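You operate a simulated robot arm through the tools that you are given. There is no shell and no other tool.

The job below is to be done with a simulated two-armed robot. You get a single attempt, and the scene is never put back.

Task
Pressure-test the green sensor at 6 bar and put it back.
Fine: clamp it in the test socket, shut the green vent, pump till TEST OK, vent again before you unclamp. Set down upright: what you pick out.

Only the result counts: the job must be done as asked and must still hold three seconds after the hand-in. Knocking over, shifting, dropping, spilling or breaking anything else fails it.

Robot
Two 7-joint arms with fingered hands on one trunk that stands fixed in place. Base frame: the origin is at the foot of the trunk, x ahead of it, y to its left, z up; the work surface is at about z = 880. Lengths are in mm, angles in rad, forces in N, time in s.
The left shoulder is at [96, 186, 1080], the right one opposite. With the tool pointing down near the work surface each hand reaches from about 460 to 840 mm from the base axis, measured 20 degrees to its own side. Payload 3.6 kg a hand.
The TCP of each hand is the grasp point between the finger pads, 26 mm short of the fingertips. In the tool frame z runs along the fingers and y along their closing line. The gripper opens to 88 mm. The gripper's body begins 30 mm behind the TCP. The gripper is a hand of 3 fingers: y runs from the thumb to the fingers, the wrist lies at [-17, -98, -164] in the tool frame, and closing takes about 1.5 s.
Orientation is that of the tool frame in the base frame, as [roll, pitch, yaw] about the fixed x, y, z axes, in that order (R = Rz(yaw) Ry(pitch) Rx(roll)). With the fingers straight down and the wrist toward the robot, the tool's x, y and z point along [0, 1, 0], [1, 0, 0] and [0, 0, -1] of the base frame.

Tools
- The arms move only by the tool jog_arm. It takes "left_steps", "right_steps" or both (then of equal length, played together; a hand with none holds still); each is a list of rows, each an object of numbers (a shift or turn left out is 0, a gripper value left out holds the last): "rx", "ry", "rz": the turn, a rotation vector about the tool's x, y, z in rad; "dx", "dy", "dz": the shift along the tool's x, y, z in mm. In form: [{"rx": .., "ry": .., "rz": .., "dx": .., "dy": .., "dz": ..}, ...]. A call has 1 to 20 rows; each row shifts and turns the commanded pose from where the row before left it, along the tool's axes as they then stand. "left_claw" and "right_claw" are, for a hand that has rows, the opening in per cent of the stroke, from 0 (shut) to 100 (fully open), set as the call begins (left out, the last holds). A row lasts 0.2 s, in which the tool goes at most 50 mm and 0.15 rad; a call with a longer step from one row to the next is refused whole, and so is a gripper value outside its range. A pose out of reach is approached as far as the arm can. The call stops where the force on the tool passes 70 N (or 10 N more than at its start, if that is more) or the arm is blocked; 0.2 s more then pass. Each finger travels about 153 mm/s and halts on what it meets, pressing with about 28 N; the grip force reading is that of the motor and also rises with nothing between the fingers. The clock runs only during rows and for 0.2 s after the last one: add rows that do not move to give the fingers time. The reply holds the time, the measured pose of the TCP, the force on the tool along the base axes, the opening and the grip force, in the units named above and with some noise, with the torque about the TCP (base axes, N m) and any sound that the robot's microphone picked up.
- Cameras (640 x 400 px; columns grow to the right, rows downward): "scene" is now at [241.2, -44.7, 1036.3]; the picture's right is [-0.54, -0.84, 0.00], its down [0.18, -0.11, -0.98] and it looks along [0.82, -0.52, 0.21] (base axes); focal length 214 px, centre (320, 200). "left" rides on the left gripper at [-56, -80, -102] in its tool frame; the picture's right is [-0.73, -0.32, 0.60], its down [0.62, -0.67, 0.41] and it looks along [0.27, 0.68, 0.69] (tool axes); focal length 247 px, centre (320, 200). "right" rides on the right gripper at [56, -80, -102] in its tool frame; the picture's right is [-0.73, 0.32, -0.60], its down [-0.62, -0.66, 0.41] and it looks along [-0.27, 0.68, 0.69] (tool axes); focal length 247 px, centre (320, 200). There is no depth. A picture from a camera that has moved, and an enlarged one, comes with that camera's place and axes in the base frame and with its lens.
- snapshot(camera): a new picture of that camera. The clock stands still meanwhile.
- raise_lower(by): slides the trunk up (or, below 0, down) by that many mm; the arms and the scene camera ride with it, the base frame stays. It gives what a move gives, with no picture.
- finger_targets(fingers, thumb_bend, thumb_turn, hand): sets how far each is bent, from 0 (flat) to 100 (curled in); at 30 the hand is open as for a grip, at 70 the pads meet at the TCP. One left out holds its place. A second passes; each finger stops where it meets its share of the squeeze, and holds until it gets a number again. A gripper value or a shape takes the hand back. It gives what a move gives, with no picture; readings hold the bend of each and the force on the fingers (four entries, about 0 where the hand has none), thumb and palm. thumb_turn goes from beside the hand (0) to across from the fingers (100), as for a grip.
- set_grasp(shape, hand): the hand has 3 fingers and takes this shape, open, in about a second: jaw (thumb against the fingers, like two jaws); tri (thumb and two fingers); tip (a fingertip pinch); poke (one finger out to press); point (the index stretched); flat (the hand flat); cup (the hand cupped); fist (a fist). The gripper value then closes the fingers along that shape, each until it touches; the sizes above hold for jaw. It gives what a move gives, with no picture.
- turn_head(pan, tilt): turns the head with the scene camera to pan (to the left, within 1.047 rad either way) and tilt (down, from -0.506 to 1.204), counted from straight ahead of the robot. It gives what a move gives.
- inspect(camera, box): a new picture of the part [left, top, right, bottom] of that camera's present view, enlarged. The clock stands still meanwhile.
- job_done(): hands the job in; it is judged then, once.

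Places have to be worked out from the pictures, the camera data and where the tool is seen. Open the grippers and draw the arms clear of the work before you hand the job in, unless the task says otherwise.

The tools are called after "Emit:" as a command line: name --argument value ..., lists and objects as JSON in quotes. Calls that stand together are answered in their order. jog_arm: Moves the arms, as the interface text tells. Its arguments: {"type":"object","properties":{"left_steps":{"type":"array","items":{"type":"object","properties":{"rx":{"type":"number"},"ry":{"type":"number"},"rz":{"type":"number"},"dx":{"type":"number"},"dy":{"type":"number"},"dz":{"type":"number"}}}},"left_claw":{"type":"number"},"right_steps":{"type":"array","items":{"type":"object","properties":{"rx":{"type":"number"},"ry":{"type":"number"},"rz":{"type":"number"},"dx":{"type":"number"},"dy":{"type":"number"},"dz":{"type":"number"}}}},"right_claw":{"type":"number"}},"required":[]} The other tools are called the same way: raise_lower (by) slides the trunk up or down; set_grasp (shape, hand) gives the hand a shape; finger_targets (fingers, thumb_bend, thumb_turn, hand) moves the fingers one by one; turn_head (pan, tilt) turns the head that bears the scene camera; snapshot (camera) takes a picture; inspect (camera, box) takes an enlarged picture of a part of a camera's view; job_done () hands the job in.

At the start:

```text
time_s: 0.0
left_tool_pos: [522.7, 15.7, 1267.9]
left_tcp_rot: [3.141, 0.0, 1.57]
left_ft_force: [0.5, -0.3, -0.2]
left_wrist_torque: [0.01, -0.02, -0.02]
left_width: 87.9
left_grip_force: 0.0
left_shape: jaw
left_bend: [30.0, 30.0, 98.0]
left_finger forces: [0.0, 0.0, 0.1, 0.0, 0.0, 0.0]
right_tool_pos: [372.3, -446.8, 1260.3]
right_tcp_rot: [3.141, 0.0, 1.571]
right_ft_force: [-0.7, -0.5, 1.8]
right_wrist_torque: [0.01, -0.01, 0.01]
right_width: 87.9
right_grip_force: 0.1
right_shape: jaw
right_bend: [30.0, 30.0, 98.0]
right_finger forces: [0.0, 0.0, 0.0, 0.1, 0.0, 0.1]
trunk travel left (down, up): [-225.0, 532.0]
head pan, tilt: [-0.565, -0.215]
```

scene: 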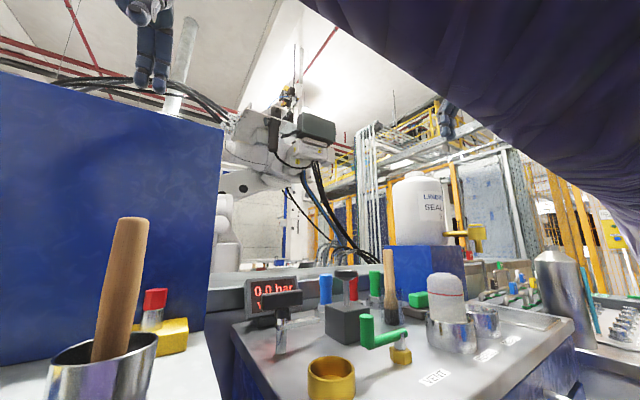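
right: 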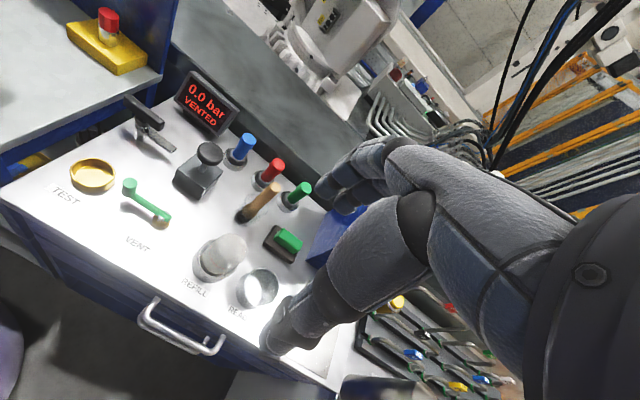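
left: 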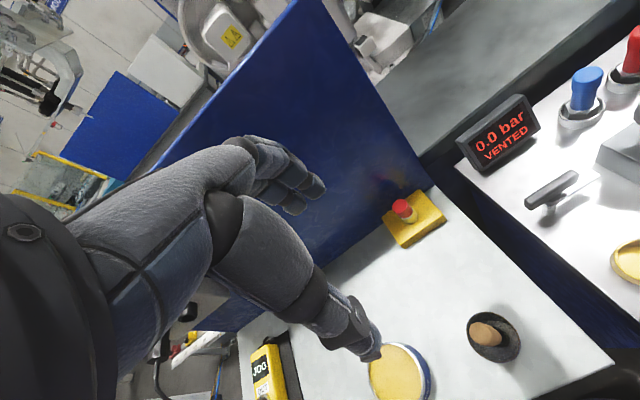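

The first pictures show a test bench with a TEST socket, VENT lever, clamp, pump block, and blue/red/green sensors in sockets. I turn the head down towards the bench to get a better view.

Emit:
turn_head --pan -0.45 --tilt 0.35

```text
time_s: 1.0
left_tool_pos: [524.3, 16.3, 1267.9]
left_tcp_rot: [-3.141, 0.0, 1.572]
left_ft_force: [-0.4, -0.2, 0.3]
left_wrist_torque: [-0.01, 0.04, 0.01]
left_width: 87.5
left_grip_force: 0.0
left_shape: jaw
left_bend: [30.0, 30.0, 98.0]
left_finger forces: [0.1, 0.1, 0.0, 0.0, 0.0, 0.1]
right_tool_pos: [371.1, -445.8, 1260.9]
right_tcp_rot: [-3.142, 0.001, 1.57]
right_ft_force: [-0.7, 0.0, -0.9]
right_wrist_torque: [-0.02, -0.01, 0.0]
right_width: 87.9
right_grip_force: 0.0
right_shape: jaw
right_bend: [30.0, 30.0, 98.0]
right_finger forces: [0.1, 0.0, 0.0, 0.0, 0.1, 0.0]
trunk travel left (down, up): [-225.0, 532.0]
head pan, tilt: [-0.45, 0.351]
```

I take a fresh scene picture now that the head looks down at the bench, plus enlarged views from the right hand's camera.

Emit:
snapshot --camera "scene"

Emit:
inspect --camera "right" --box '[40, 40, 360, 240]'

Emit:
inspect --camera "right" --box '[160, 110, 400, 330]'

```text
taken
camera scene: at [255.3, -40.9, 985.3], right [-0.44, -0.9, 0.0], down [-0.31, 0.15, -0.94], along [0.85, -0.41, -0.34], focal length 214 px, centre (320, 200)
```

scene: 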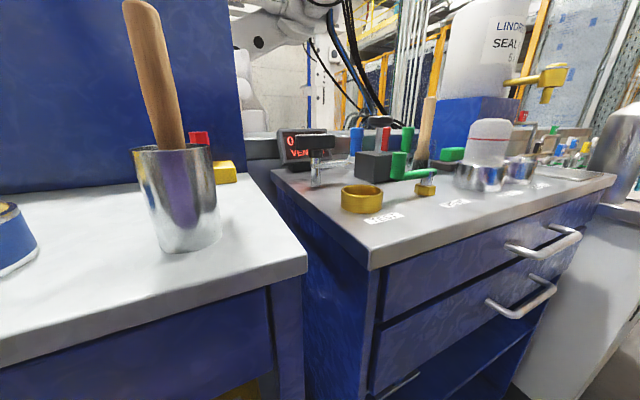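

```text
2.00 times, centred on (200, 140) of right
camera zoom: at [291.3, -389.5, 1363.6], right [0.32, -0.73, 0.6], down [-0.66, -0.62, -0.41], along [0.68, -0.27, -0.69], focal length 494 px, centre (560, 320)
```

zoom: 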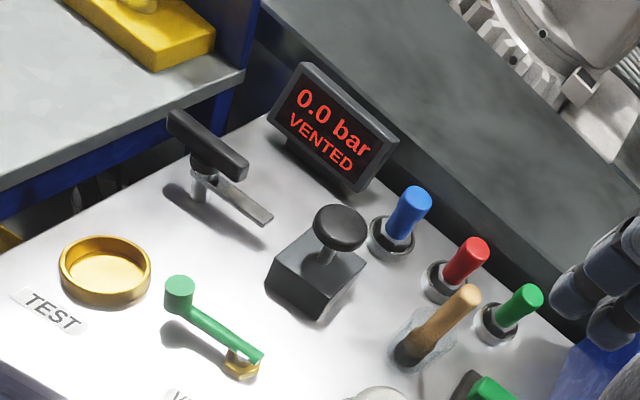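

```text
1.82 times, centred on (280, 220) of right
camera zoom: at [291.3, -389.5, 1363.6], right [0.32, -0.73, 0.6], down [-0.66, -0.62, -0.41], along [0.68, -0.27, -0.69], focal length 449 px, centre (393, 164)
```

zoom: 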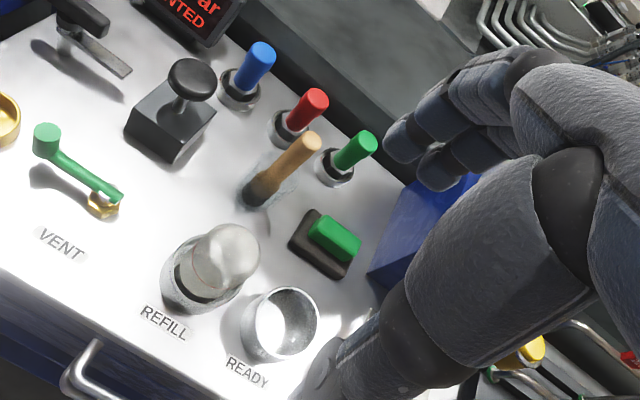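

The bench layout is becoming clear: TEST socket near [469,-206], clamp post near [573,-199], green vent lever pivot near [469,-330], pump near [585,-313], green sensor near [687,-507]. I zoom in further on the individual parts.

Emit:
inspect --camera "right" --box '[210, 120, 320, 220]'

Emit:
inspect --camera "right" --box '[60, 80, 190, 180]'

Emit:
inspect --camera "right" --box '[60, 140, 200, 260]'

Emit:
inspect --camera "scene" --box '[270, 90, 450, 220]'

Emit:
inspect --camera "left" --box '[440, 20, 640, 300]'

```text
4.00 times, centred on (265, 170) of right
camera zoom: at [291.3, -389.5, 1363.6], right [0.32, -0.73, 0.6], down [-0.66, -0.62, -0.41], along [0.68, -0.27, -0.69], focal length 988 px, centre (540, 320)
```

zoom: 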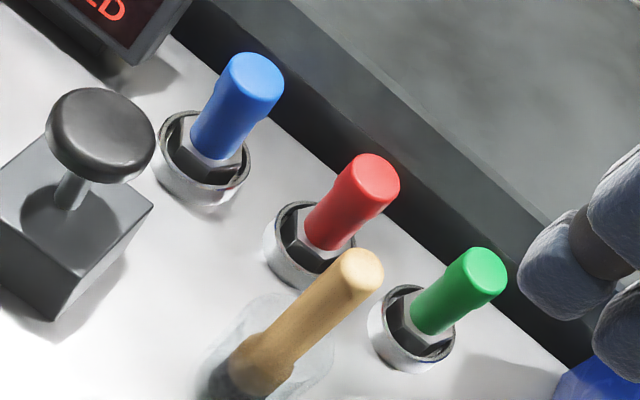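

```text
4.00 times, centred on (125, 130) of right
camera zoom: at [291.3, -389.5, 1363.6], right [0.32, -0.73, 0.6], down [-0.66, -0.62, -0.41], along [0.68, -0.27, -0.69], focal length 988 px, centre (1100, 480)
```

zoom: 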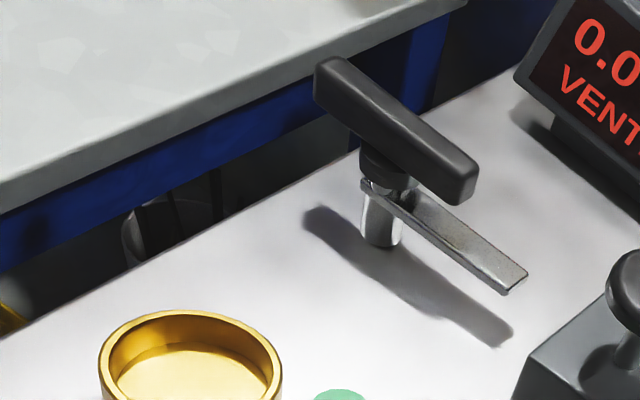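

```text
3.33 times, centred on (130, 200) of right
camera zoom: at [291.3, -389.5, 1363.6], right [0.32, -0.73, 0.6], down [-0.66, -0.62, -0.41], along [0.68, -0.27, -0.69], focal length 823 px, centre (953, 200)
```

zoom: 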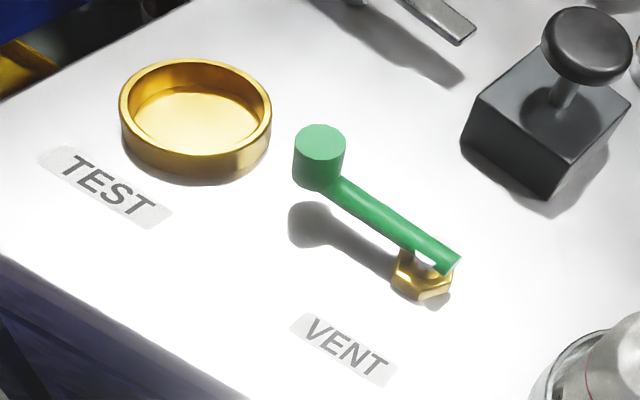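

```text
3.08 times, centred on (360, 155) of scene
camera zoom: at [255.3, -40.9, 985.3], right [-0.44, -0.9, 0.0], down [-0.31, 0.15, -0.94], along [0.85, -0.41, -0.34], focal length 660 px, centre (197, 338)
```

zoom: 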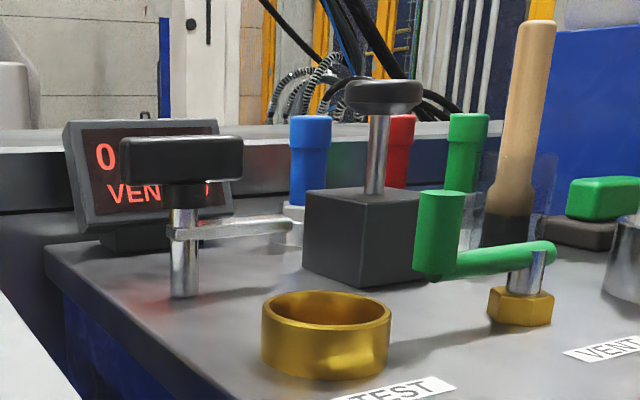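

```text
1.43 times, centred on (540, 160) of left
camera zoom: at [442.5, -42.5, 1370.6], right [-0.32, -0.73, -0.6], down [-0.67, 0.62, -0.41], along [0.68, 0.27, -0.69], focal length 353 px, centre (6, 257)
```

zoom: 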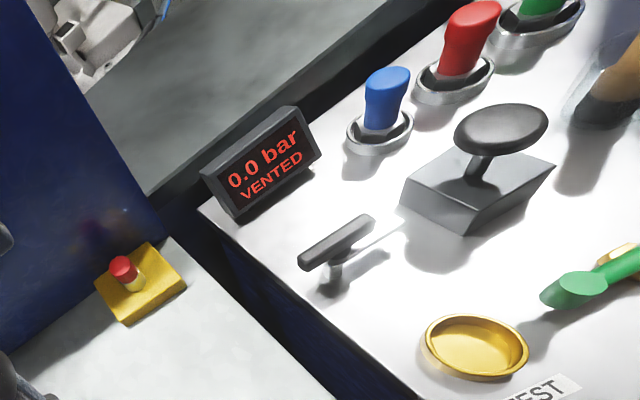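

The sensors are coloured caps on hex bodies standing in ring holders; green cap top is at about [682,-498,971]. A wooden-handled brush stands at about [580,-435] up to z≈1015, so I bring the right hand in high to look closer.

Emit:
jog_arm --right_steps '[{"dy": 28, "dx": -5, "dz": 6}, {"dy": 28, "dx": -5, "dz": 6}, {"dy": 28, "dx": -5, "dz": 6}, {"dy": 28, "dx": -5, "dz": 6}, {"dy": 28, "dx": -5, "dz": 6}, {"dy": 28, "dx": -5, "dz": 6}, {"dy": 28, "dx": -5, "dz": 6}, {"dy": 28, "dx": -5, "dz": 6}]'

```text
time_s: 2.8
left_tool_pos: [523.9, 15.6, 1266.8]
left_tcp_rot: [3.141, 0.0, 1.571]
left_ft_force: [-0.9, 0.4, 0.2]
left_wrist_torque: [-0.01, 0.0, -0.04]
left_width: 87.5
left_grip_force: 0.1
left_shape: jaw
left_bend: [30.0, 30.0, 98.0]
left_finger forces: [0.0, 0.1, 0.0, 0.0, 0.0, 0.0]
right_tool_pos: [596.8, -486.4, 1212.6]
right_tcp_rot: [-3.138, 0.0, 1.571]
right_ft_force: [-0.6, -0.3, 0.0]
right_wrist_torque: [0.02, 0.03, -0.02]
right_width: 87.7
right_grip_force: 0.1
right_shape: jaw
right_bend: [30.0, 30.0, 98.0]
right_finger forces: [0.1, 0.0, 0.0, 0.1, 0.1, 0.0]
trunk travel left (down, up): [-225.0, 532.0]
head pan, tilt: [-0.45, 0.351]
```

The hand moved as commanded. I look from the right hand's camera and the scene camera.

Emit:
snapshot --camera "right"

Emit:
snapshot --camera "scene"

```text
taken
camera right: at [516.7, -429.1, 1314.7], right [0.32, -0.73, 0.6], down [-0.67, -0.62, -0.41], along [0.68, -0.27, -0.69], focal length 247 px, centre (320, 200)
```

right: 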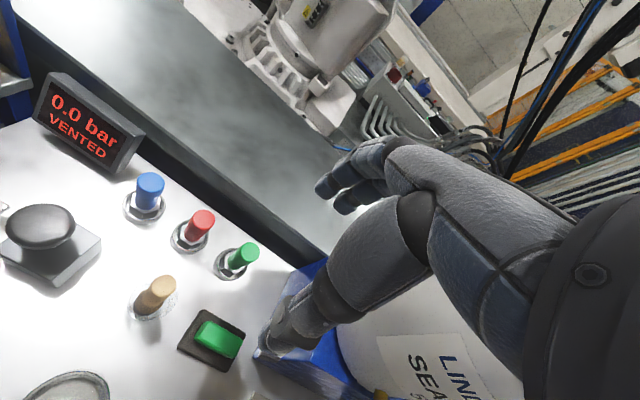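

```text
taken
camera scene: at [255.9, -40.9, 984.9], right [-0.44, -0.9, 0.0], down [-0.31, 0.15, -0.94], along [0.85, -0.41, -0.34], focal length 214 px, centre (320, 200)
```

scene: 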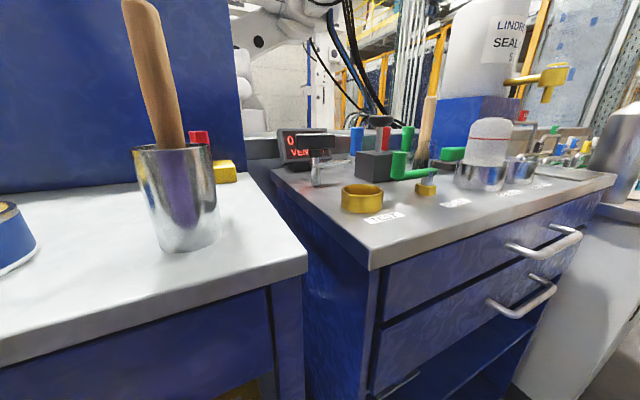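

The hand camera now shows the green sensor and the sealant bottle on a blue stand to its right. I turn the head to check clearance between the right arm and that bottle.

Emit:
turn_head --pan -0.85 --tilt -0.1

Emit:
snapshot --camera "scene"

Emit:
inspect --camera "right" --box '[120, 160, 280, 370]'

```text
time_s: 3.7
left_tool_pos: [523.5, 15.3, 1267.8]
left_tcp_rot: [3.142, 0.0, 1.569]
left_ft_force: [0.0, -0.4, 0.6]
left_wrist_torque: [-0.01, 0.02, 0.03]
left_width: 87.7
left_grip_force: 0.2
left_shape: jaw
left_bend: [30.0, 30.0, 98.0]
left_finger forces: [0.0, 0.0, 0.0, 0.1, 0.0, 0.0]
right_tool_pos: [595.9, -486.3, 1213.0]
right_tcp_rot: [-3.141, 0.0, 1.57]
right_ft_force: [0.2, -0.7, -0.1]
right_wrist_torque: [0.0, 0.03, 0.0]
right_width: 87.7
right_grip_force: 0.0
right_shape: jaw
right_bend: [30.0, 30.0, 98.0]
right_finger forces: [0.0, 0.0, 0.0, 0.0, 0.0, 0.1]
trunk travel left (down, up): [-225.0, 532.0]
head pan, tilt: [-0.85, -0.099]
```

```text
taken
camera scene: at [229.0, -65.8, 1026.4], right [-0.75, -0.66, 0.0], down [0.06, -0.07, -1.0], along [0.66, -0.75, 0.1], focal length 214 px, centre (320, 200)
```

scene: 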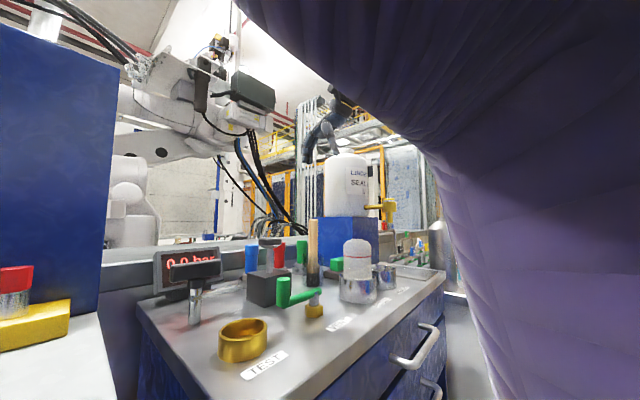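

```text
1.90 times, centred on (200, 265) of right
camera zoom: at [515.2, -429.1, 1315.5], right [0.32, -0.73, 0.6], down [-0.66, -0.62, -0.41], along [0.68, -0.27, -0.69], focal length 470 px, centre (549, 76)
```

zoom: 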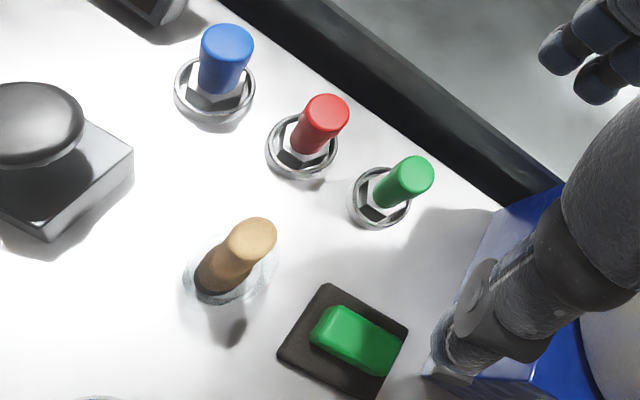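

The green sensor's axis works out at about [678,-498] with its cap top at z≈969, and the brush at about [573,-436]. I yaw the hand 15° to keep wrist and camera away from the brush, and move above the sensor at z≈1100.

Emit:
jog_arm --right_steps '[{"rz": -0.13}, {"rz": -0.13}, {"dx": -6.5, "dy": 15.2, "dz": 22.6}, {"dx": -6.5, "dy": 15.2, "dz": 22.6}, {"dx": -6.5, "dy": 15.2, "dz": 22.6}, {"dx": -6.5, "dy": 15.2, "dz": 22.6}, {"dx": -6.5, "dy": 15.2, "dz": 22.6}]'

Emit:
snapshot --camera "right"

Emit:
snapshot --camera "scene"

```text
time_s: 5.3
left_tool_pos: [524.7, 15.5, 1267.5]
left_tcp_rot: [-3.141, 0.002, 1.571]
left_ft_force: [-0.1, -0.1, 1.1]
left_wrist_torque: [0.0, 0.02, 0.0]
left_width: 87.9
left_grip_force: 0.0
left_shape: jaw
left_bend: [30.0, 30.0, 98.0]
left_finger forces: [0.0, 0.0, 0.0, 0.0, 0.0, 0.0]
right_tool_pos: [678.3, -500.0, 1099.5]
right_tcp_rot: [-3.141, 0.0, 1.832]
right_ft_force: [0.1, 0.4, 0.4]
right_wrist_torque: [-0.01, -0.01, -0.02]
right_width: 87.9
right_grip_force: 0.0
right_shape: jaw
right_bend: [30.0, 30.0, 98.0]
right_finger forces: [0.0, 0.0, 0.1, 0.1, 0.0, 0.1]
trunk travel left (down, up): [-225.0, 532.0]
head pan, tilt: [-0.85, -0.099]
```

```text
taken
camera right: at [585.6, -464.3, 1201.3], right [0.5, -0.63, 0.6], down [-0.48, -0.77, -0.41], along [0.72, -0.08, -0.69], focal length 247 px, centre (320, 200)
```

right: 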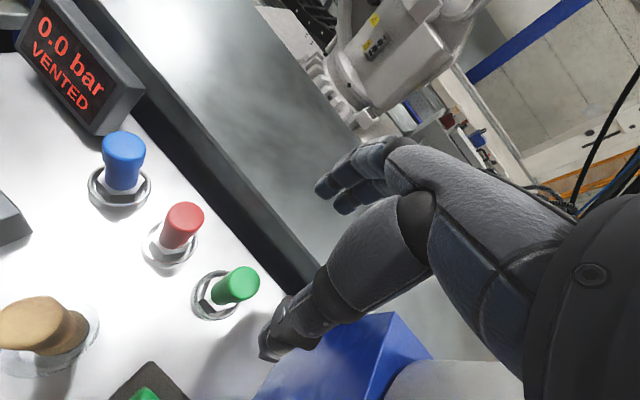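

```text
taken
camera scene: at [229.5, -65.9, 1026.2], right [-0.75, -0.66, 0.0], down [0.06, -0.07, -1.0], along [0.66, -0.75, 0.1], focal length 214 px, centre (320, 200)
```

scene: 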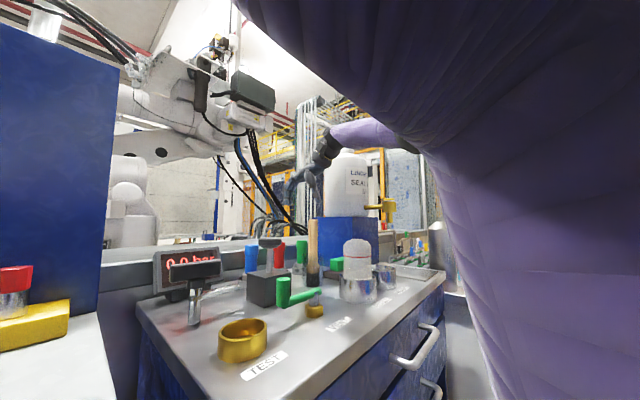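

The hand is directly over the sensor (cap top computed at about [679,-497,972]), and the forearm keeps clear of the bottle. I descend to z≈960 with fingers open and check.

Emit:
jog_arm --right_steps '[{"dx": 2.5, "dy": 1, "dz": 20}, {"dz": 20}, {"dz": 20}, {"dz": 20}, {"dz": 20}, {"dz": 20}, {"dz": 18}]'

Emit:
snapshot --camera "right"

Emit:
snapshot --camera "scene"

```text
time_s: 6.9
left_tool_pos: [523.4, 16.2, 1267.1]
left_tcp_rot: [3.141, 0.0, 1.571]
left_ft_force: [0.2, 0.0, 0.5]
left_wrist_torque: [0.04, 0.02, 0.0]
left_width: 87.8
left_grip_force: 0.1
left_shape: jaw
left_bend: [30.0, 30.0, 98.0]
left_finger forces: [0.1, 0.1, 0.1, 0.0, 0.0, 0.1]
right_tool_pos: [677.4, -494.7, 961.1]
right_tcp_rot: [3.141, 0.0, 1.829]
right_ft_force: [0.0, 0.9, -0.3]
right_wrist_torque: [-0.01, 0.01, -0.01]
right_width: 87.7
right_grip_force: 0.1
right_shape: jaw
right_bend: [30.0, 30.0, 98.0]
right_finger forces: [0.1, 0.0, 0.1, 0.0, 0.0, 0.0]
trunk travel left (down, up): [-225.0, 532.0]
head pan, tilt: [-0.85, -0.099]
```

```text
taken
camera right: at [585.7, -460.9, 1063.8], right [0.5, -0.63, 0.6], down [-0.48, -0.77, -0.41], along [0.72, -0.08, -0.69], focal length 247 px, centre (320, 200)
```

right: 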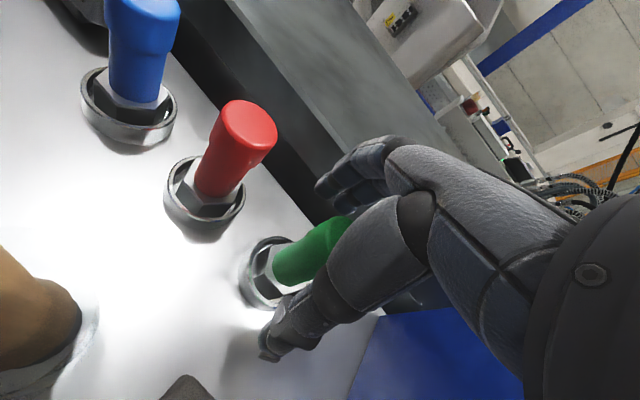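

```text
taken
camera scene: at [229.1, -65.9, 1026.4], right [-0.75, -0.66, 0.0], down [0.07, -0.07, -1.0], along [0.66, -0.75, 0.1], focal length 214 px, centre (320, 200)
```

scene: 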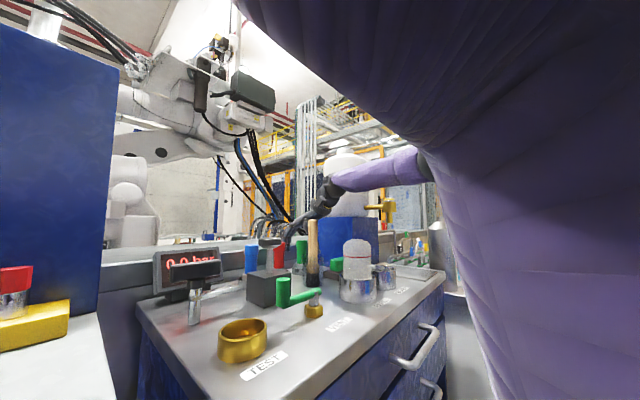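

The cap sits centred between thumb and fingers. I lower 12 mm more and close the right hand on it, with still rows so the fingers have time.

Emit:
jog_arm --right_steps '[{"dz": 6}, {"dz": 6}]'

Emit:
jog_arm --right_steps '[{}, {}, {}, {}, {}, {}, {}, {}]' --right_claw 0

Emit:
snapshot --camera "right"

```text
time_s: 7.5
left_tool_pos: [523.6, 15.3, 1268.1]
left_tcp_rot: [3.141, 0.001, 1.571]
left_ft_force: [-0.3, -0.3, 0.4]
left_wrist_torque: [-0.04, 0.0, 0.04]
left_width: 87.7
left_grip_force: 0.1
left_shape: jaw
left_bend: [30.0, 30.0, 98.0]
left_finger forces: [0.1, 0.0, 0.0, 0.0, 0.0, 0.0]
right_tool_pos: [677.9, -495.2, 950.0]
right_tcp_rot: [3.141, -0.002, 1.831]
right_ft_force: [-0.6, 0.6, -0.4]
right_wrist_torque: [0.02, 0.01, -0.01]
right_width: 87.6
right_grip_force: 0.1
right_shape: jaw
right_bend: [30.0, 30.0, 98.0]
right_finger forces: [0.1, 0.1, 0.0, 0.1, 0.1, 0.0]
trunk travel left (down, up): [-225.0, 532.0]
head pan, tilt: [-0.85, -0.099]
```

```text
time_s: 9.3
left_tool_pos: [524.0, 13.8, 1268.8]
left_tcp_rot: [3.141, 0.0, 1.57]
left_ft_force: [0.6, 0.4, -1.0]
left_wrist_torque: [0.0, -0.02, 0.04]
left_width: 87.6
left_grip_force: 0.1
left_shape: jaw
left_bend: [30.0, 30.0, 98.0]
left_finger forces: [0.0, 0.0, 0.0, 0.0, 0.1, 0.0]
right_tool_pos: [676.4, -496.2, 949.9]
right_tcp_rot: [-3.14, 0.0, 1.832]
right_ft_force: [1.3, -2.5, -0.5]
right_wrist_torque: [-0.06, -0.03, 0.05]
right_width: 15.4
right_grip_force: 28.0
right_shape: jaw
right_bend: [63.0, 74.0, 97.0]
right_finger forces: [3.2, 26.1, 0.1, 0.1, 27.5, 0.1]
trunk travel left (down, up): [-225.0, 532.0]
head pan, tilt: [-0.85, -0.099]
```

```text
taken
camera right: at [585.5, -461.2, 1052.1], right [0.5, -0.63, 0.6], down [-0.48, -0.77, -0.41], along [0.72, -0.08, -0.69], focal length 247 px, centre (320, 200)
```

right: 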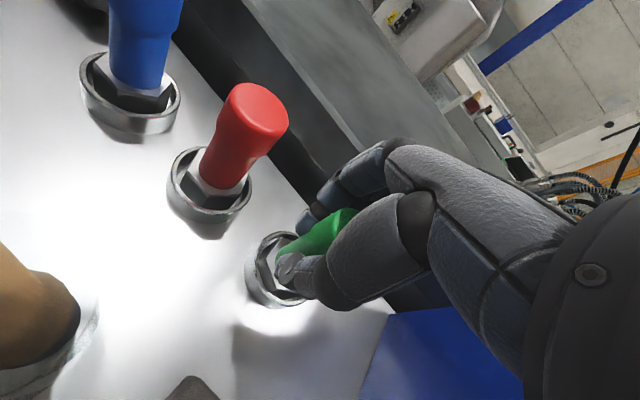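

The grip holds (28 N), but fingers stopped at bend 63 and thumb at 74, so the neck lies a few mm toward the finger side. I open a little, shift 5 mm along tool y and regrip to centre it.

Emit:
jog_arm --right_steps '[{}, {}, {}, {}, {}, {"dy": 2.5}, {"dy": 2.5}]' --right_claw 80

Emit:
jog_arm --right_steps '[{}, {}, {}, {}, {}, {}, {}, {}]' --right_claw 0

Emit:
inspect --camera "right" --box '[200, 150, 440, 330]'

```text
time_s: 10.9
left_tool_pos: [523.4, 14.9, 1267.6]
left_tcp_rot: [3.142, 0.0, 1.57]
left_ft_force: [0.5, -0.5, -0.1]
left_wrist_torque: [0.02, -0.02, 0.01]
left_width: 87.5
left_grip_force: 0.1
left_shape: jaw
left_bend: [30.0, 30.0, 98.0]
left_finger forces: [0.1, 0.0, 0.0, 0.1, 0.0, 0.1]
right_tool_pos: [683.3, -494.7, 949.2]
right_tcp_rot: [-3.141, -0.001, 1.831]
right_ft_force: [-0.2, -0.7, 0.5]
right_wrist_torque: [0.0, -0.01, 0.0]
right_width: 70.2
right_grip_force: 0.0
right_shape: jaw
right_bend: [33.0, 47.0, 99.0]
right_finger forces: [0.1, 0.1, 0.0, 0.0, 0.0, 0.0]
trunk travel left (down, up): [-225.0, 532.0]
head pan, tilt: [-0.85, -0.099]
```

```text
time_s: 12.7
left_tool_pos: [524.2, 14.6, 1267.1]
left_tcp_rot: [3.141, 0.001, 1.572]
left_ft_force: [-0.2, -0.2, -1.0]
left_wrist_torque: [-0.02, -0.03, -0.01]
left_width: 87.5
left_grip_force: 0.0
left_shape: jaw
left_bend: [30.0, 30.0, 98.0]
left_finger forces: [0.1, 0.1, 0.0, 0.1, 0.1, 0.0]
right_tool_pos: [683.8, -493.9, 949.1]
right_tcp_rot: [3.141, -0.001, 1.831]
right_ft_force: [-0.1, -1.5, 0.2]
right_wrist_torque: [-0.05, -0.01, 0.07]
right_width: 16.5
right_grip_force: 28.4
right_shape: jaw
right_bend: [69.0, 73.0, 97.0]
right_finger forces: [4.2, 23.3, 0.1, 0.0, 26.2, 0.0]
trunk travel left (down, up): [-225.0, 532.0]
head pan, tilt: [-0.85, -0.099]
```

```text
2.22 times, centred on (320, 240) of right
camera zoom: at [590.6, -459.9, 1052.2], right [0.5, -0.63, 0.6], down [-0.48, -0.77, -0.41], along [0.72, -0.08, -0.69], focal length 549 px, centre (320, 111)
```

zoom: 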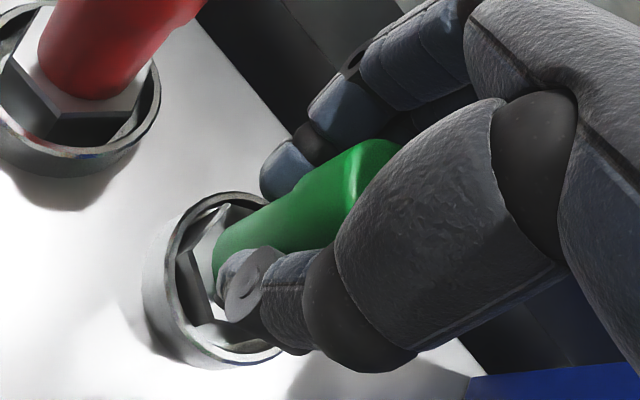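

Now the grip is centred (69/73) around the neck of the green cap. I lift gently 30 mm and check the sensor comes along straight.

Emit:
jog_arm --right_steps '[{"dz": -5}, {"dz": -5}, {"dz": -10}, {"dz": -10}]'

Emit:
snapshot --camera "right"

```text
time_s: 13.7
left_tool_pos: [523.5, 15.7, 1267.5]
left_tcp_rot: [-3.142, -0.001, 1.57]
left_ft_force: [-0.3, 0.0, 0.9]
left_wrist_torque: [0.01, -0.01, 0.04]
left_width: 87.5
left_grip_force: 0.2
left_shape: jaw
left_bend: [30.0, 30.0, 98.0]
left_finger forces: [0.0, 0.0, 0.0, 0.0, 0.0, 0.1]
right_tool_pos: [683.0, -494.3, 980.4]
right_tcp_rot: [-3.141, 0.0, 1.83]
right_ft_force: [0.0, 1.1, -2.6]
right_wrist_torque: [0.03, -0.01, 0.01]
right_width: 16.0
right_grip_force: 28.4
right_shape: jaw
right_bend: [69.0, 73.0, 97.0]
right_finger forces: [6.3, 21.5, 0.1, 0.1, 26.2, 0.0]
trunk travel left (down, up): [-225.0, 532.0]
head pan, tilt: [-0.85, -0.099]
```

```text
taken
camera right: at [590.6, -460.1, 1082.2], right [0.5, -0.63, 0.6], down [-0.48, -0.77, -0.41], along [0.72, -0.08, -0.69], focal length 247 px, centre (320, 200)
```

right: 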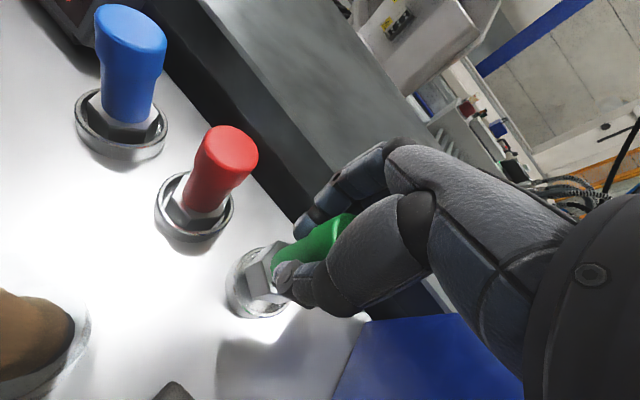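

The sensor comes out straight in the grip (weight ≈2.5 N). I lift on to z≈1100 and photograph the empty holder as reference for placing.

Emit:
jog_arm --right_steps '[{"dz": -20}, {"dz": -20}, {"dz": -20}, {"dz": -20}, {"dz": -20}, {"dz": -20}]'

Emit:
snapshot --camera "right"

Emit:
inspect --camera "right" --box '[160, 200, 360, 340]'

```text
time_s: 15.1
left_tool_pos: [524.2, 15.2, 1268.6]
left_tcp_rot: [3.14, 0.0, 1.572]
left_ft_force: [0.2, 0.2, 0.0]
left_wrist_torque: [0.03, -0.03, 0.05]
left_width: 87.6
left_grip_force: 0.2
left_shape: jaw
left_bend: [30.0, 30.0, 98.0]
left_finger forces: [0.0, 0.1, 0.0, 0.0, 0.0, 0.1]
right_tool_pos: [682.2, -492.6, 1099.6]
right_tcp_rot: [3.141, 0.0, 1.831]
right_ft_force: [0.3, -0.7, -1.0]
right_wrist_torque: [0.01, 0.0, -0.04]
right_width: 16.3
right_grip_force: 28.0
right_shape: jaw
right_bend: [69.0, 73.0, 97.0]
right_finger forces: [6.3, 21.3, 0.1, 0.0, 26.3, 0.1]
trunk travel left (down, up): [-225.0, 532.0]
head pan, tilt: [-0.85, -0.099]
```

```text
taken
camera right: at [590.6, -459.5, 1202.6], right [0.5, -0.63, 0.6], down [-0.48, -0.77, -0.41], along [0.72, -0.08, -0.69], focal length 247 px, centre (320, 200)
```

right: 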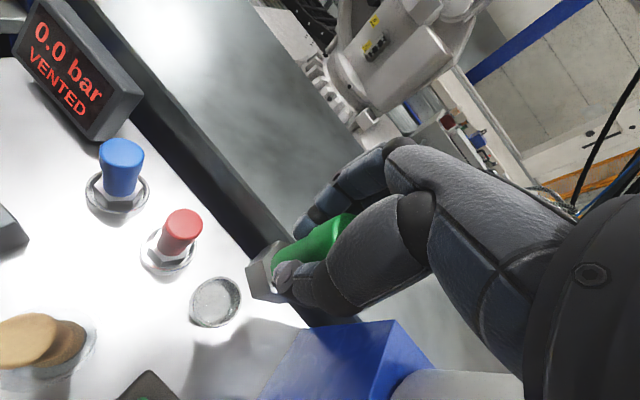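

```text
2.86 times, centred on (260, 270) of right
camera zoom: at [590.6, -459.5, 1202.6], right [0.5, -0.63, 0.6], down [-0.48, -0.77, -0.41], along [0.72, -0.08, -0.69], focal length 706 px, centre (491, 0)
```

zoom: 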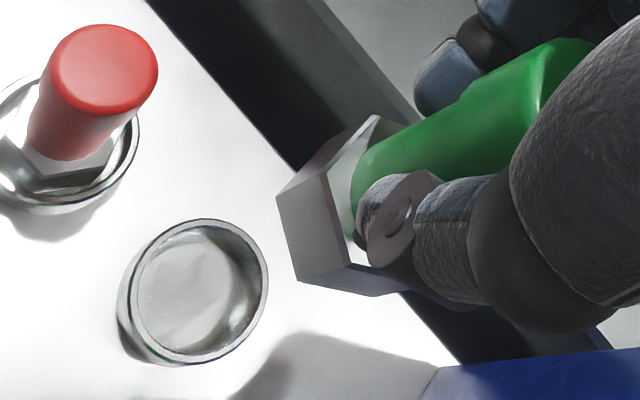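

The sensor is held upright, and the empty holder ring is at about [677,-499]. I raise to z≈1150 and carry it over the brush and pump to above the TEST socket.

Emit:
jog_arm --right_steps '[{"dz": -25}, {"dz": -25}, {"dx": 27.7, "dy": -11}, {"dx": 27.7, "dy": -11}, {"dx": 27.7, "dy": -11}, {"dx": 27.7, "dy": -11}, {"dx": 27.7, "dy": -11}, {"dx": 27.7, "dy": -11}, {"dx": 27.7, "dy": -11}, {"dx": 27.7, "dy": -11}, {"dx": 27.7, "dy": -11}, {"dx": 27.7, "dy": -11}, {"dx": 27.7, "dy": -11}, {"dx": 27.7, "dy": -11}]'

Emit:
snapshot --camera "right"

Emit:
snapshot --camera "scene"

```text
time_s: 18.1
left_tool_pos: [522.6, 15.5, 1267.5]
left_tcp_rot: [-3.141, 0.0, 1.572]
left_ft_force: [0.4, -0.8, 1.1]
left_wrist_torque: [0.0, 0.02, -0.02]
left_width: 88.0
left_grip_force: 0.0
left_shape: jaw
left_bend: [30.0, 30.0, 98.0]
left_finger forces: [0.0, 0.1, 0.0, 0.2, 0.0, 0.0]
right_tool_pos: [458.9, -204.9, 1136.2]
right_tcp_rot: [3.141, 0.0, 1.83]
right_ft_force: [-0.6, -0.2, -1.3]
right_wrist_torque: [0.03, 0.0, 0.01]
right_width: 15.7
right_grip_force: 27.6
right_shape: jaw
right_bend: [69.0, 73.0, 97.0]
right_finger forces: [6.9, 21.0, 0.0, 0.0, 26.0, 0.1]
right hand out of reach, approached as far as the arm can: row 1, 2
trunk travel left (down, up): [-225.0, 532.0]
head pan, tilt: [-0.85, -0.099]
```

```text
taken
camera right: at [365.7, -169.7, 1239.6], right [0.5, -0.63, 0.6], down [-0.48, -0.77, -0.41], along [0.72, -0.08, -0.69], focal length 247 px, centre (320, 200)
```

right: 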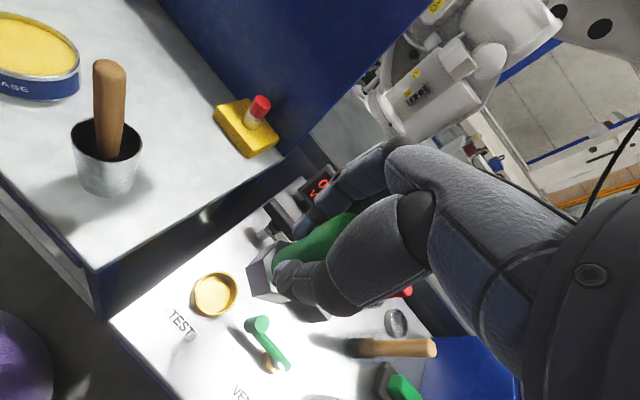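

```text
taken
camera scene: at [228.7, -65.4, 1026.6], right [-0.75, -0.66, 0.0], down [0.07, -0.07, -0.99], along [0.66, -0.75, 0.1], focal length 214 px, centre (320, 200)
```

scene: 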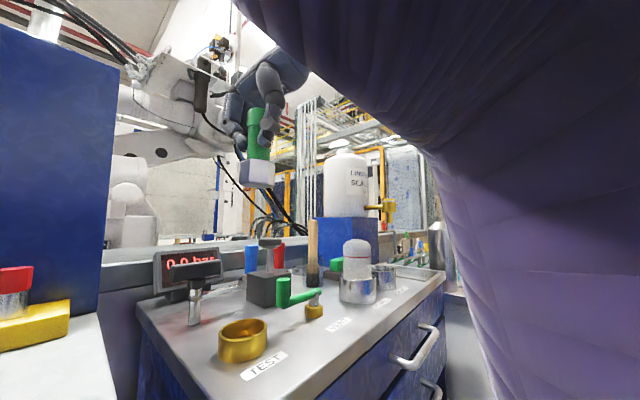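

Two lifting rows hit the reach limit (z stopped at 1136), but the transit went fine; the hand is above TEST. I lower to z≈1100 to compare the TEST ring with the reference picture of the holder.

Emit:
jog_arm --right_steps '[{"dz": 18}, {"dz": 18}]'

Emit:
inspect --camera "right" --box '[160, 200, 360, 340]'

```text
time_s: 18.7
left_tool_pos: [523.5, 15.5, 1267.2]
left_tcp_rot: [-3.141, 0.001, 1.571]
left_ft_force: [0.6, -1.0, 0.4]
left_wrist_torque: [-0.03, -0.01, -0.01]
left_width: 87.8
left_grip_force: 0.0
left_shape: jaw
left_bend: [30.0, 30.0, 98.0]
left_finger forces: [0.0, 0.1, 0.1, 0.1, 0.0, 0.0]
right_tool_pos: [458.4, -205.7, 1098.9]
right_tcp_rot: [-3.141, 0.0, 1.832]
right_ft_force: [-0.2, 0.6, -1.0]
right_wrist_torque: [0.01, -0.05, 0.03]
right_width: 16.1
right_grip_force: 27.9
right_shape: jaw
right_bend: [69.0, 73.0, 97.0]
right_finger forces: [6.9, 20.9, 0.0, 0.1, 25.9, 0.0]
trunk travel left (down, up): [-225.0, 532.0]
head pan, tilt: [-0.85, -0.099]
```

```text
2.86 times, centred on (260, 270) of right
camera zoom: at [366.8, -170.7, 1202.5], right [0.5, -0.63, 0.6], down [-0.48, -0.77, -0.41], along [0.72, -0.08, -0.69], focal length 706 px, centre (491, 0)
```

zoom: 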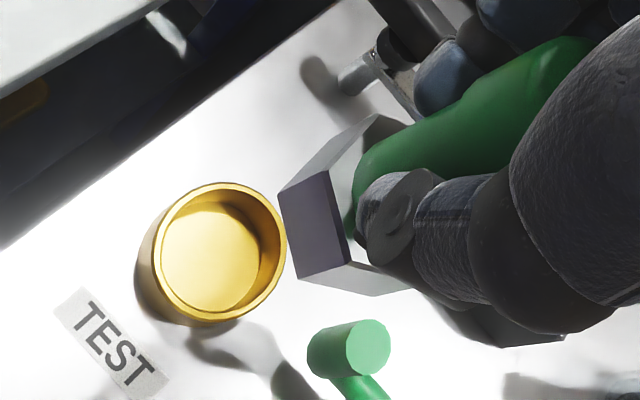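

Comparing ring and hex edges in this picture, the sensor's axis sits about [-5,-2] from the TCP and the TEST centre is at about [468.5,-206]. I shift by about [15,2] and lower until the sensor bottom is ~15 mm above the ring, then check from both cameras.

Emit:
jog_arm --right_steps '[{"dx": -1.9, "dy": 14.8}, {"dz": 19}, {"dz": 19}, {"dz": 19}, {"dz": 19}, {"dz": 19}, {"dz": 17}]'

Emit:
snapshot --camera "right"

Emit:
inspect --camera "scene" --box '[170, 230, 330, 390]'

Emit:
snapshot --camera "left"

```text
time_s: 20.3
left_tool_pos: [523.9, 15.0, 1268.2]
left_tcp_rot: [-3.141, 0.003, 1.57]
left_ft_force: [0.3, -0.2, 0.5]
left_wrist_torque: [0.01, -0.04, -0.01]
left_width: 87.7
left_grip_force: 0.2
left_shape: jaw
left_bend: [30.0, 30.0, 98.0]
left_finger forces: [0.0, 0.0, 0.0, 0.0, 0.0, 0.0]
right_tool_pos: [473.1, -202.6, 987.6]
right_tcp_rot: [3.141, -0.002, 1.833]
right_ft_force: [-0.4, 0.7, -1.3]
right_wrist_torque: [0.0, -0.01, -0.03]
right_width: 15.9
right_grip_force: 28.9
right_shape: jaw
right_bend: [69.0, 73.0, 97.0]
right_finger forces: [6.8, 21.0, 0.1, 0.0, 26.0, 0.0]
trunk travel left (down, up): [-225.0, 532.0]
head pan, tilt: [-0.85, -0.099]
```

```text
taken
camera right: at [381.8, -168.4, 1090.5], right [0.5, -0.63, 0.6], down [-0.48, -0.77, -0.41], along [0.72, -0.08, -0.69], focal length 247 px, centre (320, 200)
```

right: 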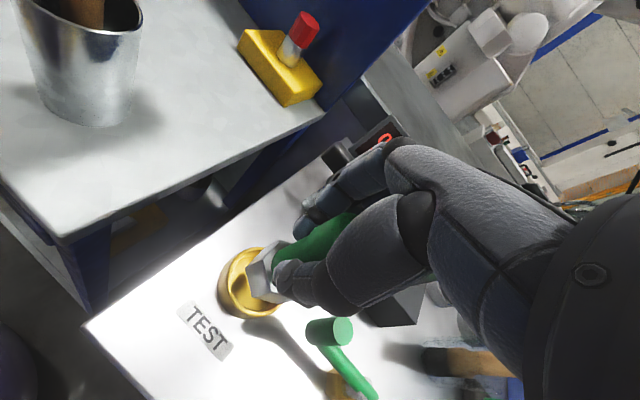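

```text
2.50 times, centred on (250, 310) of scene
camera zoom: at [229.2, -65.9, 1026.3], right [-0.75, -0.66, 0.0], down [0.07, -0.07, -1.0], along [0.66, -0.75, 0.1], focal length 536 px, centre (495, -75)
```

zoom: 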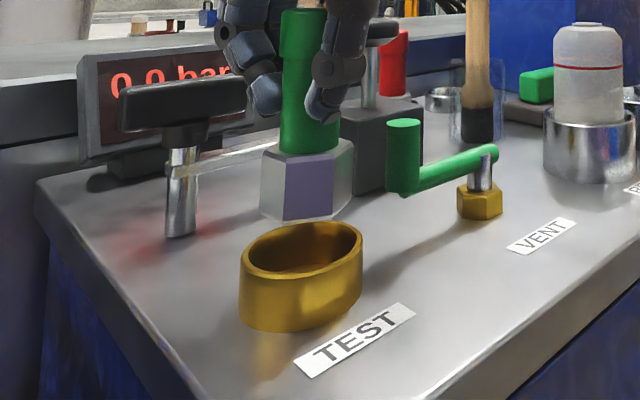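

```text
taken
camera left: at [443.0, -42.5, 1370.3], right [-0.32, -0.73, -0.6], down [-0.67, 0.62, -0.41], along [0.67, 0.27, -0.69], focal length 247 px, centre (320, 200)
```

left: 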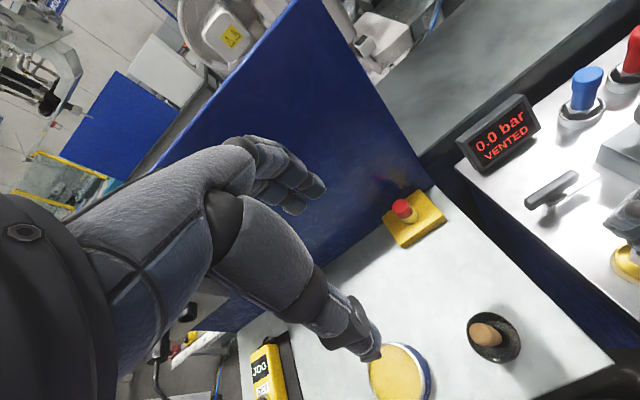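

The scene view shows the sensor right above the ring, about 2 mm too far to the right of the picture. I zoom the right-hand camera to check the other direction before lowering.

Emit:
inspect --camera "right" --box '[190, 210, 350, 340]'

```text
3.08 times, centred on (270, 275) of right
camera zoom: at [381.8, -168.4, 1090.5], right [0.5, -0.63, 0.6], down [-0.48, -0.77, -0.41], along [0.72, -0.08, -0.69], focal length 760 px, centre (474, -31)
```

zoom: 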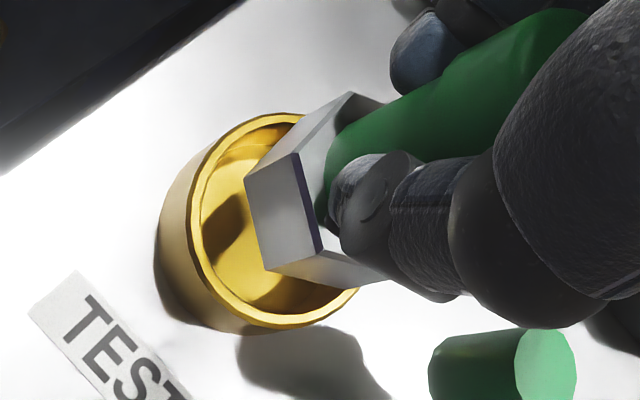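

Circle-fitting the brass rim (outer radius ≈27) against the hex puts the sensor within ~2 mm of centre. I nudge about 1 mm and lower gently into the ring, watching the force.

Emit:
jog_arm --right_steps '[{"dy": 1.3}, {"dz": 5}, {"dz": 5}, {"dz": 5}, {"dz": 5}]'

Emit:
inspect --camera "scene" --box '[170, 230, 330, 390]'

Emit:
inspect --camera "right" --box '[190, 210, 350, 340]'

```text
time_s: 21.5
left_tool_pos: [524.3, 14.7, 1267.1]
left_tcp_rot: [3.142, -0.001, 1.572]
left_ft_force: [0.0, -0.2, 0.2]
left_wrist_torque: [0.01, -0.01, 0.02]
left_width: 87.7
left_grip_force: 0.1
left_shape: jaw
left_bend: [30.0, 30.0, 98.0]
left_finger forces: [0.1, 0.0, 0.1, 0.1, 0.0, 0.0]
right_tool_pos: [475.4, -202.9, 967.7]
right_tcp_rot: [-3.141, 0.001, 1.831]
right_ft_force: [-0.5, -0.6, -1.1]
right_wrist_torque: [-0.01, -0.03, -0.02]
right_width: 16.0
right_grip_force: 27.7
right_shape: jaw
right_bend: [69.0, 73.0, 97.0]
right_finger forces: [6.8, 21.0, 0.0, 0.0, 26.0, 0.1]
trunk travel left (down, up): [-225.0, 532.0]
head pan, tilt: [-0.85, -0.099]
```

```text
2.50 times, centred on (250, 310) of scene
camera zoom: at [229.1, -65.8, 1026.4], right [-0.75, -0.66, 0.0], down [0.07, -0.07, -1.0], along [0.66, -0.75, 0.1], focal length 536 px, centre (495, -75)
```

zoom: 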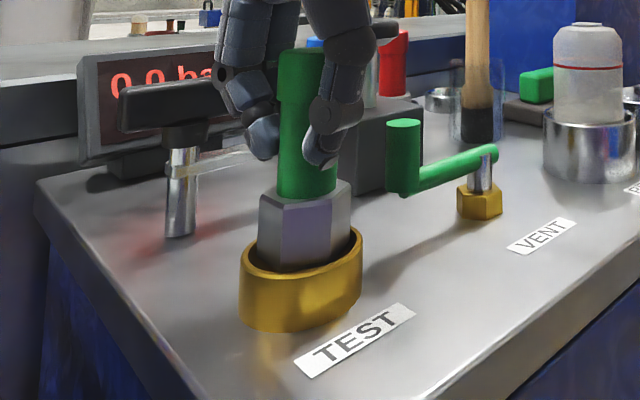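

```text
3.08 times, centred on (270, 275) of right
camera zoom: at [382.9, -168.4, 1070.8], right [0.5, -0.63, 0.6], down [-0.48, -0.77, -0.41], along [0.72, -0.08, -0.69], focal length 760 px, centre (474, -31)
```

zoom: 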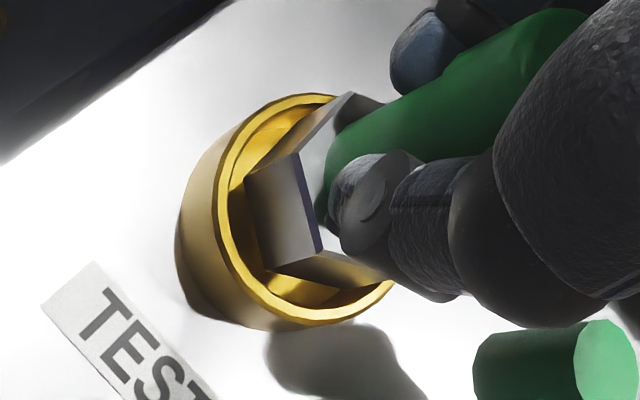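

The hex base is entering the brass ring with no contact force. I nudge ~1 mm toward +y and continue down in small steps.

Emit:
jog_arm --right_steps '[{"dx": 0.8, "dy": 0.5}, {"dz": 4}, {"dz": 4}]'

Emit:
jog_arm --right_steps '[{"dz": 2}, {"dz": 2}]'

Emit:
inspect --camera "scene" --box '[170, 230, 330, 390]'

```text
time_s: 22.3
left_tool_pos: [523.4, 14.5, 1267.1]
left_tcp_rot: [-3.141, 0.001, 1.571]
left_ft_force: [-0.2, 0.0, -0.7]
left_wrist_torque: [0.0, 0.04, -0.02]
left_width: 87.3
left_grip_force: 0.0
left_shape: jaw
left_bend: [30.0, 30.0, 98.0]
left_finger forces: [0.1, 0.0, 0.0, 0.0, 0.0, 0.0]
right_tool_pos: [475.0, -203.2, 961.6]
right_tcp_rot: [3.141, -0.001, 1.831]
right_ft_force: [-0.4, 0.2, -2.1]
right_wrist_torque: [0.04, -0.02, 0.04]
right_width: 16.0
right_grip_force: 27.6
right_shape: jaw
right_bend: [69.0, 73.0, 97.0]
right_finger forces: [6.9, 21.0, 0.0, 0.0, 26.0, 0.0]
trunk travel left (down, up): [-225.0, 532.0]
head pan, tilt: [-0.85, -0.099]
```

```text
time_s: 22.9
left_tool_pos: [523.2, 16.1, 1267.9]
left_tcp_rot: [3.141, -0.001, 1.571]
left_ft_force: [-0.1, 0.6, 0.6]
left_wrist_torque: [-0.01, 0.02, 0.04]
left_width: 87.5
left_grip_force: 0.0
left_shape: jaw
left_bend: [30.0, 30.0, 98.0]
left_finger forces: [0.0, 0.0, 0.0, 0.1, 0.0, 0.0]
right_tool_pos: [474.6, -202.0, 956.9]
right_tcp_rot: [3.141, 0.0, 1.832]
right_ft_force: [-0.1, 0.3, -2.2]
right_wrist_torque: [0.0, -0.03, 0.0]
right_width: 16.2
right_grip_force: 28.0
right_shape: jaw
right_bend: [69.0, 73.0, 97.0]
right_finger forces: [6.9, 20.9, 0.0, 0.1, 26.0, 0.1]
trunk travel left (down, up): [-225.0, 532.0]
head pan, tilt: [-0.85, -0.099]
```

```text
2.50 times, centred on (250, 310) of scene
camera zoom: at [229.0, -65.8, 1026.4], right [-0.75, -0.66, 0.0], down [0.07, -0.07, -1.0], along [0.66, -0.75, 0.1], focal length 536 px, centre (495, -75)
```

zoom: 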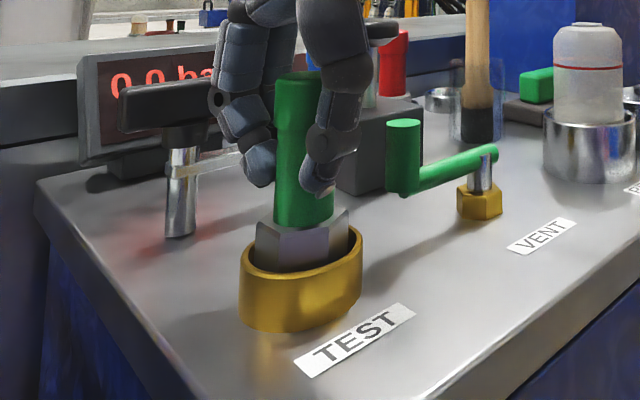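

The hex is inside the ring and centred, still no contact. I keep lowering in 2 mm steps until it seats.

Emit:
jog_arm --right_steps '[{"dz": 2}, {"dz": 1}]'

Emit:
jog_arm --right_steps '[{"dz": 1.5}]'

Emit:
jog_arm --right_steps '[{"dz": 1.5}]'

```text
time_s: 23.5
left_tool_pos: [524.3, 15.1, 1267.5]
left_tcp_rot: [3.142, 0.0, 1.57]
left_ft_force: [0.8, -0.1, 0.5]
left_wrist_torque: [-0.02, 0.01, 0.0]
left_width: 87.8
left_grip_force: 0.0
left_shape: jaw
left_bend: [30.0, 30.0, 98.0]
left_finger forces: [0.1, 0.1, 0.1, 0.0, 0.1, 0.0]
right_tool_pos: [476.4, -202.0, 954.2]
right_tcp_rot: [3.141, -0.001, 1.83]
right_ft_force: [-0.3, 0.4, -1.6]
right_wrist_torque: [0.0, 0.01, 0.03]
right_width: 15.9
right_grip_force: 27.6
right_shape: jaw
right_bend: [69.0, 73.0, 97.0]
right_finger forces: [6.9, 21.1, 0.1, 0.0, 25.9, 0.0]
trunk travel left (down, up): [-225.0, 532.0]
head pan, tilt: [-0.85, -0.099]
```

```text
time_s: 23.9
left_tool_pos: [522.8, 14.0, 1267.8]
left_tcp_rot: [-3.141, 0.0, 1.569]
left_ft_force: [0.3, -0.1, 0.5]
left_wrist_torque: [0.02, 0.01, -0.02]
left_width: 87.8
left_grip_force: 0.2
left_shape: jaw
left_bend: [30.0, 30.0, 98.0]
left_finger forces: [0.1, 0.1, 0.0, 0.1, 0.0, 0.1]
right_tool_pos: [475.7, -202.6, 952.2]
right_tcp_rot: [3.141, -0.002, 1.83]
right_ft_force: [-0.5, -0.9, -1.4]
right_wrist_torque: [0.02, -0.02, 0.0]
right_width: 16.1
right_grip_force: 27.5
right_shape: jaw
right_bend: [69.0, 73.0, 97.0]
right_finger forces: [7.0, 21.0, 0.0, 0.0, 26.0, 0.0]
trunk travel left (down, up): [-225.0, 532.0]
head pan, tilt: [-0.85, -0.099]
```

```text
time_s: 24.3
left_tool_pos: [524.8, 15.4, 1268.2]
left_tcp_rot: [-3.141, 0.0, 1.571]
left_ft_force: [0.1, -0.6, -0.1]
left_wrist_torque: [-0.01, -0.03, -0.02]
left_width: 87.7
left_grip_force: 0.1
left_shape: jaw
left_bend: [30.0, 30.0, 98.0]
left_finger forces: [0.0, 0.0, 0.0, 0.0, 0.0, 0.1]
right_tool_pos: [474.9, -201.5, 950.0]
right_tcp_rot: [3.141, -0.001, 1.832]
right_ft_force: [-0.6, -0.1, -2.2]
right_wrist_torque: [0.0, -0.01, -0.01]
right_width: 15.7
right_grip_force: 28.4
right_shape: jaw
right_bend: [69.0, 73.0, 97.0]
right_finger forces: [6.8, 21.0, 0.0, 0.0, 26.0, 0.0]
trunk travel left (down, up): [-225.0, 532.0]
head pan, tilt: [-0.85, -0.099]
```

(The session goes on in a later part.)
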